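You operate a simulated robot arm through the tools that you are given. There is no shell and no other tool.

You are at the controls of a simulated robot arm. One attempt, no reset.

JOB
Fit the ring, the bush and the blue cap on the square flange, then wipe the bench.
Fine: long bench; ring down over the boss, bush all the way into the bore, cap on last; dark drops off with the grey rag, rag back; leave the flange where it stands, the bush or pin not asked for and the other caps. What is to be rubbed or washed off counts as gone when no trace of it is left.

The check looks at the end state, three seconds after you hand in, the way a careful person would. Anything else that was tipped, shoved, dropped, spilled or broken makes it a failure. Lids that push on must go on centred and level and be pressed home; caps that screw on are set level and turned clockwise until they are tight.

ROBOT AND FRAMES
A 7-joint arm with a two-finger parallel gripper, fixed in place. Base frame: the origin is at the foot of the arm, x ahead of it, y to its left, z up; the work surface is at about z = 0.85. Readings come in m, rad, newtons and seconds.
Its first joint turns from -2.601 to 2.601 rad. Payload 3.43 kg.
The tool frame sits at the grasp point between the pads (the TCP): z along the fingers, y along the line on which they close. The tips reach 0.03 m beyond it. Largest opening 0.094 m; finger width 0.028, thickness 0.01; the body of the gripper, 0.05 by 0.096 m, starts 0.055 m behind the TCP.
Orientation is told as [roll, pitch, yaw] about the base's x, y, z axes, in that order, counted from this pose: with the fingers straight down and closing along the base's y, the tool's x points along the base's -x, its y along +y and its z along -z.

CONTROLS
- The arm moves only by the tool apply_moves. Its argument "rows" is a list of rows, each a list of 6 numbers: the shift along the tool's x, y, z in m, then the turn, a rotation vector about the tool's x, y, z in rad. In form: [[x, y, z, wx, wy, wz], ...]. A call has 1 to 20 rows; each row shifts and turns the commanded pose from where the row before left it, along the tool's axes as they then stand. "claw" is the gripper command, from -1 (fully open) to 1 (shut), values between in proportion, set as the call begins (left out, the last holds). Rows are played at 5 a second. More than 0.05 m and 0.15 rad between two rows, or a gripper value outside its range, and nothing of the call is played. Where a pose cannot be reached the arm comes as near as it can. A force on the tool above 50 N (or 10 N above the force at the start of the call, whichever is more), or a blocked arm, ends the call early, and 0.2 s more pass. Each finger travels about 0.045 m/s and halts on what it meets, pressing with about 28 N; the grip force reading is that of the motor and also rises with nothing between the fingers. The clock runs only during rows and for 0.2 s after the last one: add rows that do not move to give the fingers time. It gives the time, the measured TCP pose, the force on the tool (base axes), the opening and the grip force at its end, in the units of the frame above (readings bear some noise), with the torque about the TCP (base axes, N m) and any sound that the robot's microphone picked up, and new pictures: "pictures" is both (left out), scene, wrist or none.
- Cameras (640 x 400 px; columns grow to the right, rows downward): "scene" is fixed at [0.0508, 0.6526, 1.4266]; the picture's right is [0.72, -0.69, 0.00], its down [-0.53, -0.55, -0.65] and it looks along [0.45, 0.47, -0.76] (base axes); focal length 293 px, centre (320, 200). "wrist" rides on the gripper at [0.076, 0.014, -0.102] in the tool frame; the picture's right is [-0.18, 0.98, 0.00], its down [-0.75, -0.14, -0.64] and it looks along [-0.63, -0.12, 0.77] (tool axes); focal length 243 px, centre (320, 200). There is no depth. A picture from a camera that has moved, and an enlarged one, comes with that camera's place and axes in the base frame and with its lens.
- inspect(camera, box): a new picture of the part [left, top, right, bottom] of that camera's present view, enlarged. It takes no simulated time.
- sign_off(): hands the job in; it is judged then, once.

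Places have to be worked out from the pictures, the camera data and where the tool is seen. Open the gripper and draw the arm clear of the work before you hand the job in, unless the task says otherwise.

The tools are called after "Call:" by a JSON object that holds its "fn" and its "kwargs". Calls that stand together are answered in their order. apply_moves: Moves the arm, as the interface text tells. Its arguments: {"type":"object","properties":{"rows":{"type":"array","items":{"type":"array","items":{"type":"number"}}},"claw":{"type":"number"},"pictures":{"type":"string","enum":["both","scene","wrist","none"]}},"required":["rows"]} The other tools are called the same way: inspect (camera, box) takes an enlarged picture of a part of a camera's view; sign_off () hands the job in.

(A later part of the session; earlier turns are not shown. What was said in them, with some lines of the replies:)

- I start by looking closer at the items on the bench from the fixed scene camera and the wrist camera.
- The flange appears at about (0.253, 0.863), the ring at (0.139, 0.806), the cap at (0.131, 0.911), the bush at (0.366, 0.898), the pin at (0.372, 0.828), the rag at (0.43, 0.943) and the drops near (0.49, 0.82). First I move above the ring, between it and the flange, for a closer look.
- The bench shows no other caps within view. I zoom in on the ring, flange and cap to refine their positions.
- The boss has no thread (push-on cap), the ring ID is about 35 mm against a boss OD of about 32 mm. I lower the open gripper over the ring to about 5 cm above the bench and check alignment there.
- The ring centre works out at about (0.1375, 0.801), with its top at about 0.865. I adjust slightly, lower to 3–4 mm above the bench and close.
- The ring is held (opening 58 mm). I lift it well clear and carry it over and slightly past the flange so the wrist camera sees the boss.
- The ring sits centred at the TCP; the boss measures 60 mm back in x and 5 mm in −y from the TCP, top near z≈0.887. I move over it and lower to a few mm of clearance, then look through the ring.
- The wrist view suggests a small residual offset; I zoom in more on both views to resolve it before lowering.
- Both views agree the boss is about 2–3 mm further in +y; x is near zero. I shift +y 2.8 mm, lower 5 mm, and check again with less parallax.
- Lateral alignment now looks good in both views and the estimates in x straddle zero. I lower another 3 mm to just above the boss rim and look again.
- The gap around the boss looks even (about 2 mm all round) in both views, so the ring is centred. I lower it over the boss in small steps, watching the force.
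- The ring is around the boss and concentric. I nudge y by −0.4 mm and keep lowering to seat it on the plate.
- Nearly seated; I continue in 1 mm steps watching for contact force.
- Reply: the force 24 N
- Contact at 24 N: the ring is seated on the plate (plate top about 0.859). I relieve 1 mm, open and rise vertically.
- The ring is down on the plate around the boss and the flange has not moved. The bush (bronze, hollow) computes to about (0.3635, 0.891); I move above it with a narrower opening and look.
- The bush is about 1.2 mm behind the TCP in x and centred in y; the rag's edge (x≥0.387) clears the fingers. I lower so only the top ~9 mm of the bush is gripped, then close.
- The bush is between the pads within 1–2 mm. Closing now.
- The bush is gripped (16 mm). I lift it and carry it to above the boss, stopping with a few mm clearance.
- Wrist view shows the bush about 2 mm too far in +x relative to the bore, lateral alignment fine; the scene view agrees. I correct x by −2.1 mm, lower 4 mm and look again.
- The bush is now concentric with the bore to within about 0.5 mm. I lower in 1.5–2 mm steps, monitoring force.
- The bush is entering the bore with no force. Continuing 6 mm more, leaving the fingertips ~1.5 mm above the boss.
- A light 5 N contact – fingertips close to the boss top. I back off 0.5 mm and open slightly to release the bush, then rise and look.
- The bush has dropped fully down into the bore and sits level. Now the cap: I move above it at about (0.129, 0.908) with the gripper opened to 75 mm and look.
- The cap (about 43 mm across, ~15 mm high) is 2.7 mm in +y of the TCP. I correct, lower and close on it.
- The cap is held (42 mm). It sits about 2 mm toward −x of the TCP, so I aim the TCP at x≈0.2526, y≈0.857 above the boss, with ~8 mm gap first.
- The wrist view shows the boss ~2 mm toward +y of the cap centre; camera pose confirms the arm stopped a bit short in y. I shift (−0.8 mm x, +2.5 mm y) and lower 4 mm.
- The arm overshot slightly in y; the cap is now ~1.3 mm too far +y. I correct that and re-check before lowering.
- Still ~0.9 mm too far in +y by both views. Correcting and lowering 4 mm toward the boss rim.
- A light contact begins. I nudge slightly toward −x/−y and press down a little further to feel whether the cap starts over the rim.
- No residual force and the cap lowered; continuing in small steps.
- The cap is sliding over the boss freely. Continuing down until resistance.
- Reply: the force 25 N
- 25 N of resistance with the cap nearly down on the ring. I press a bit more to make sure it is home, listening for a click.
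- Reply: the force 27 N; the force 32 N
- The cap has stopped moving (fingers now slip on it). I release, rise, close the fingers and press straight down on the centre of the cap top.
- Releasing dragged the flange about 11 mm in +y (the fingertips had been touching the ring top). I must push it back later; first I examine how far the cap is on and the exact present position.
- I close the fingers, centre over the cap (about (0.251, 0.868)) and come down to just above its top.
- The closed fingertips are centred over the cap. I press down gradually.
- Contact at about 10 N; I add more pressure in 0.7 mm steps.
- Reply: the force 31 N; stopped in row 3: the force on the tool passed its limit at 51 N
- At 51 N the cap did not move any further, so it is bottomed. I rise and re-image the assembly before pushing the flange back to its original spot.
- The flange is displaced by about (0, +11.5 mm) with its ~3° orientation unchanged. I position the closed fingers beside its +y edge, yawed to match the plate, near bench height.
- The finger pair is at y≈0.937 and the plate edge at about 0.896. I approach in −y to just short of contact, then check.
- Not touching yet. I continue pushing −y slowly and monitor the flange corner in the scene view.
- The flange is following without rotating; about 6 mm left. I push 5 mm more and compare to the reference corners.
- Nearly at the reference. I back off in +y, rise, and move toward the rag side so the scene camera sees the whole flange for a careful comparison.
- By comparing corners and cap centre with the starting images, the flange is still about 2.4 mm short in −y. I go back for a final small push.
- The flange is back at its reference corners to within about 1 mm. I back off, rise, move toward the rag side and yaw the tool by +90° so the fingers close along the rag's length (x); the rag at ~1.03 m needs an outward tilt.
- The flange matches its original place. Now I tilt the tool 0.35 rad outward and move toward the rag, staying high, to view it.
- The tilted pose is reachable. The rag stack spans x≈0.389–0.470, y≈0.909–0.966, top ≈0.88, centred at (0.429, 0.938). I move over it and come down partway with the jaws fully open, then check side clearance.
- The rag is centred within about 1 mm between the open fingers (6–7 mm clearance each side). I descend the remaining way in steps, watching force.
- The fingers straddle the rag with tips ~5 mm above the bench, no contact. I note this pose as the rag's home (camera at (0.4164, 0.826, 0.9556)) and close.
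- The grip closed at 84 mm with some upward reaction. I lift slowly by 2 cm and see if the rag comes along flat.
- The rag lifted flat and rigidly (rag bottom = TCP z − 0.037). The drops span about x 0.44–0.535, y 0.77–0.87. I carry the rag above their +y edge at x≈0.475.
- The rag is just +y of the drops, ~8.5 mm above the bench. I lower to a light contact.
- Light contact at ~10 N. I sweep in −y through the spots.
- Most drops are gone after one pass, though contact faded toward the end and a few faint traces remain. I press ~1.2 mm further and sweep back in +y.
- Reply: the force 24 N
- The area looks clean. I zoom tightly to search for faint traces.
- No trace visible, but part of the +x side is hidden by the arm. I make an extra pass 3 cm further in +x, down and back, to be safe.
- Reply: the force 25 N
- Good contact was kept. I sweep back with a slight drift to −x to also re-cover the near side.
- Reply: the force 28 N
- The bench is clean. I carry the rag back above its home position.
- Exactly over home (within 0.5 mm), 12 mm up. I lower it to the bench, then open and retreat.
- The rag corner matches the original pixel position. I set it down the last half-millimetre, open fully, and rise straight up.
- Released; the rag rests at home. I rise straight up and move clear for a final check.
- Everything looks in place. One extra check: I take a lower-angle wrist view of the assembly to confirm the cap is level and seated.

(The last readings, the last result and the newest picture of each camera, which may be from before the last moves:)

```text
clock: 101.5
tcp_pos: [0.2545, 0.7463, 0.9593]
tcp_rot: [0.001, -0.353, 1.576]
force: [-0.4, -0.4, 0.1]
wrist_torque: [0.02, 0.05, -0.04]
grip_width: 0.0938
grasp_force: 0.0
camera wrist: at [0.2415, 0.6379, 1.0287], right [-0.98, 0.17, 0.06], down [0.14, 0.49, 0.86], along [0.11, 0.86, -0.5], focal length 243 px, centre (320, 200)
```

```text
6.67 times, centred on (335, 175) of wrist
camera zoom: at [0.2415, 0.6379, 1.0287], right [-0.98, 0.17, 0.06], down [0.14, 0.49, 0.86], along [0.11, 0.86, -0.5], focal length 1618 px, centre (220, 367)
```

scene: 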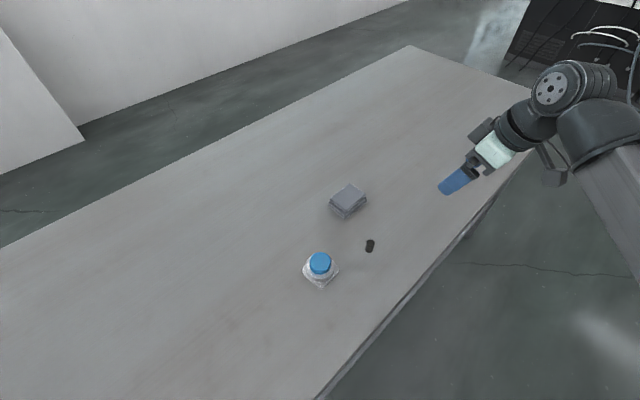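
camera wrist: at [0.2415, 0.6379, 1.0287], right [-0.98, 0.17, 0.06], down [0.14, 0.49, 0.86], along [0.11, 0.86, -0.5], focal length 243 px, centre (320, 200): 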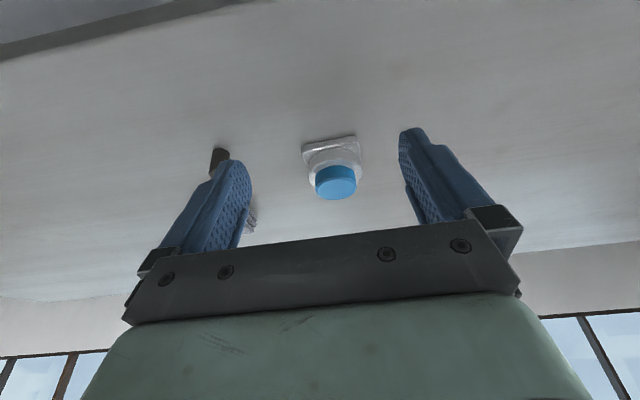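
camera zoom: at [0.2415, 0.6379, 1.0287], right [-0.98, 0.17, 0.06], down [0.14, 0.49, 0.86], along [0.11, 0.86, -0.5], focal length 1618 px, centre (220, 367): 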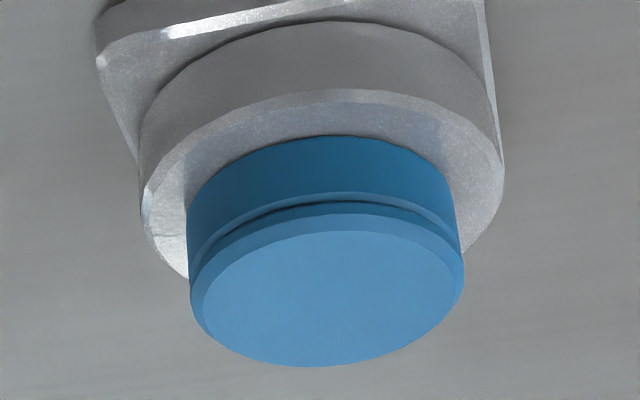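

The cap sits level and flush on the ring, the ring flat on the plate. I raise the open gripper well clear and then hand in.

Call:
{"fn": "apply_moves", "kwargs": {"rows": [[-0.0121, 0, -0.0328, 0, 0, 0], [-0.0138, 0, -0.0375, 0, 0, 0], [-0.0138, 0, -0.0375, 0, 0, 0], [0, 0, 0, 0, 0, 0], [0, 0, 0, 0, 0, 0]], "claw": -1, "pictures": "scene"}}

```text
clock: 102.7
tcp_pos: [0.2526, 0.7476, 1.0752]
tcp_rot: [0.0, -0.353, 1.578]
force: [-0.1, -0.2, 0.3]
wrist_torque: [-0.01, -0.01, -0.01]
grip_width: 0.0943
grasp_force: 0.0
```

scene: 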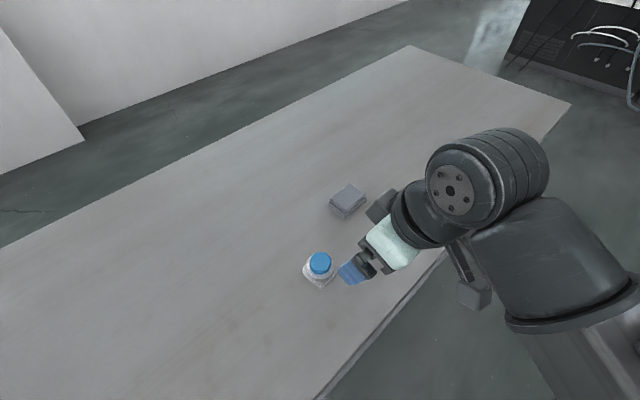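

The gripper is open, empty and well above the bench; all items are in place. Handing in.

Call:
{"fn": "sign_off", "kwargs": {}}

```text
The job is handed in.
```

The job is handed in: the ring, bush and blue cap are on the square flange, the drops are wiped off, and the grey rag is back in its place. One thing did not go cleanly: the flange got moved during the work.

- **Flange:** when I let go of the cap, the fingers dragged the flange about 11 mm. I pushed it back with the closed fingers. Against the starting pictures it now stands within about 1 mm of where it was.
- **Ring:** it sits flat on the plate around the boss.
- **Bush:** the bronze bush dropped freely down the bore, well below the rim. I judged it fully down from the pictures; I could not push it further to check.
- **Cap:** it is level and flush on the ring. I pressed it to 51 N and it did not move any further. No click was reported.
- **Bench:** I made several passes with the rag, and close-up pictures show no trace of the drops.
- **Rag:** it matches its starting position in the pictures.
- **Pin:** the dark pin was not touched. I saw no other caps on the bench.
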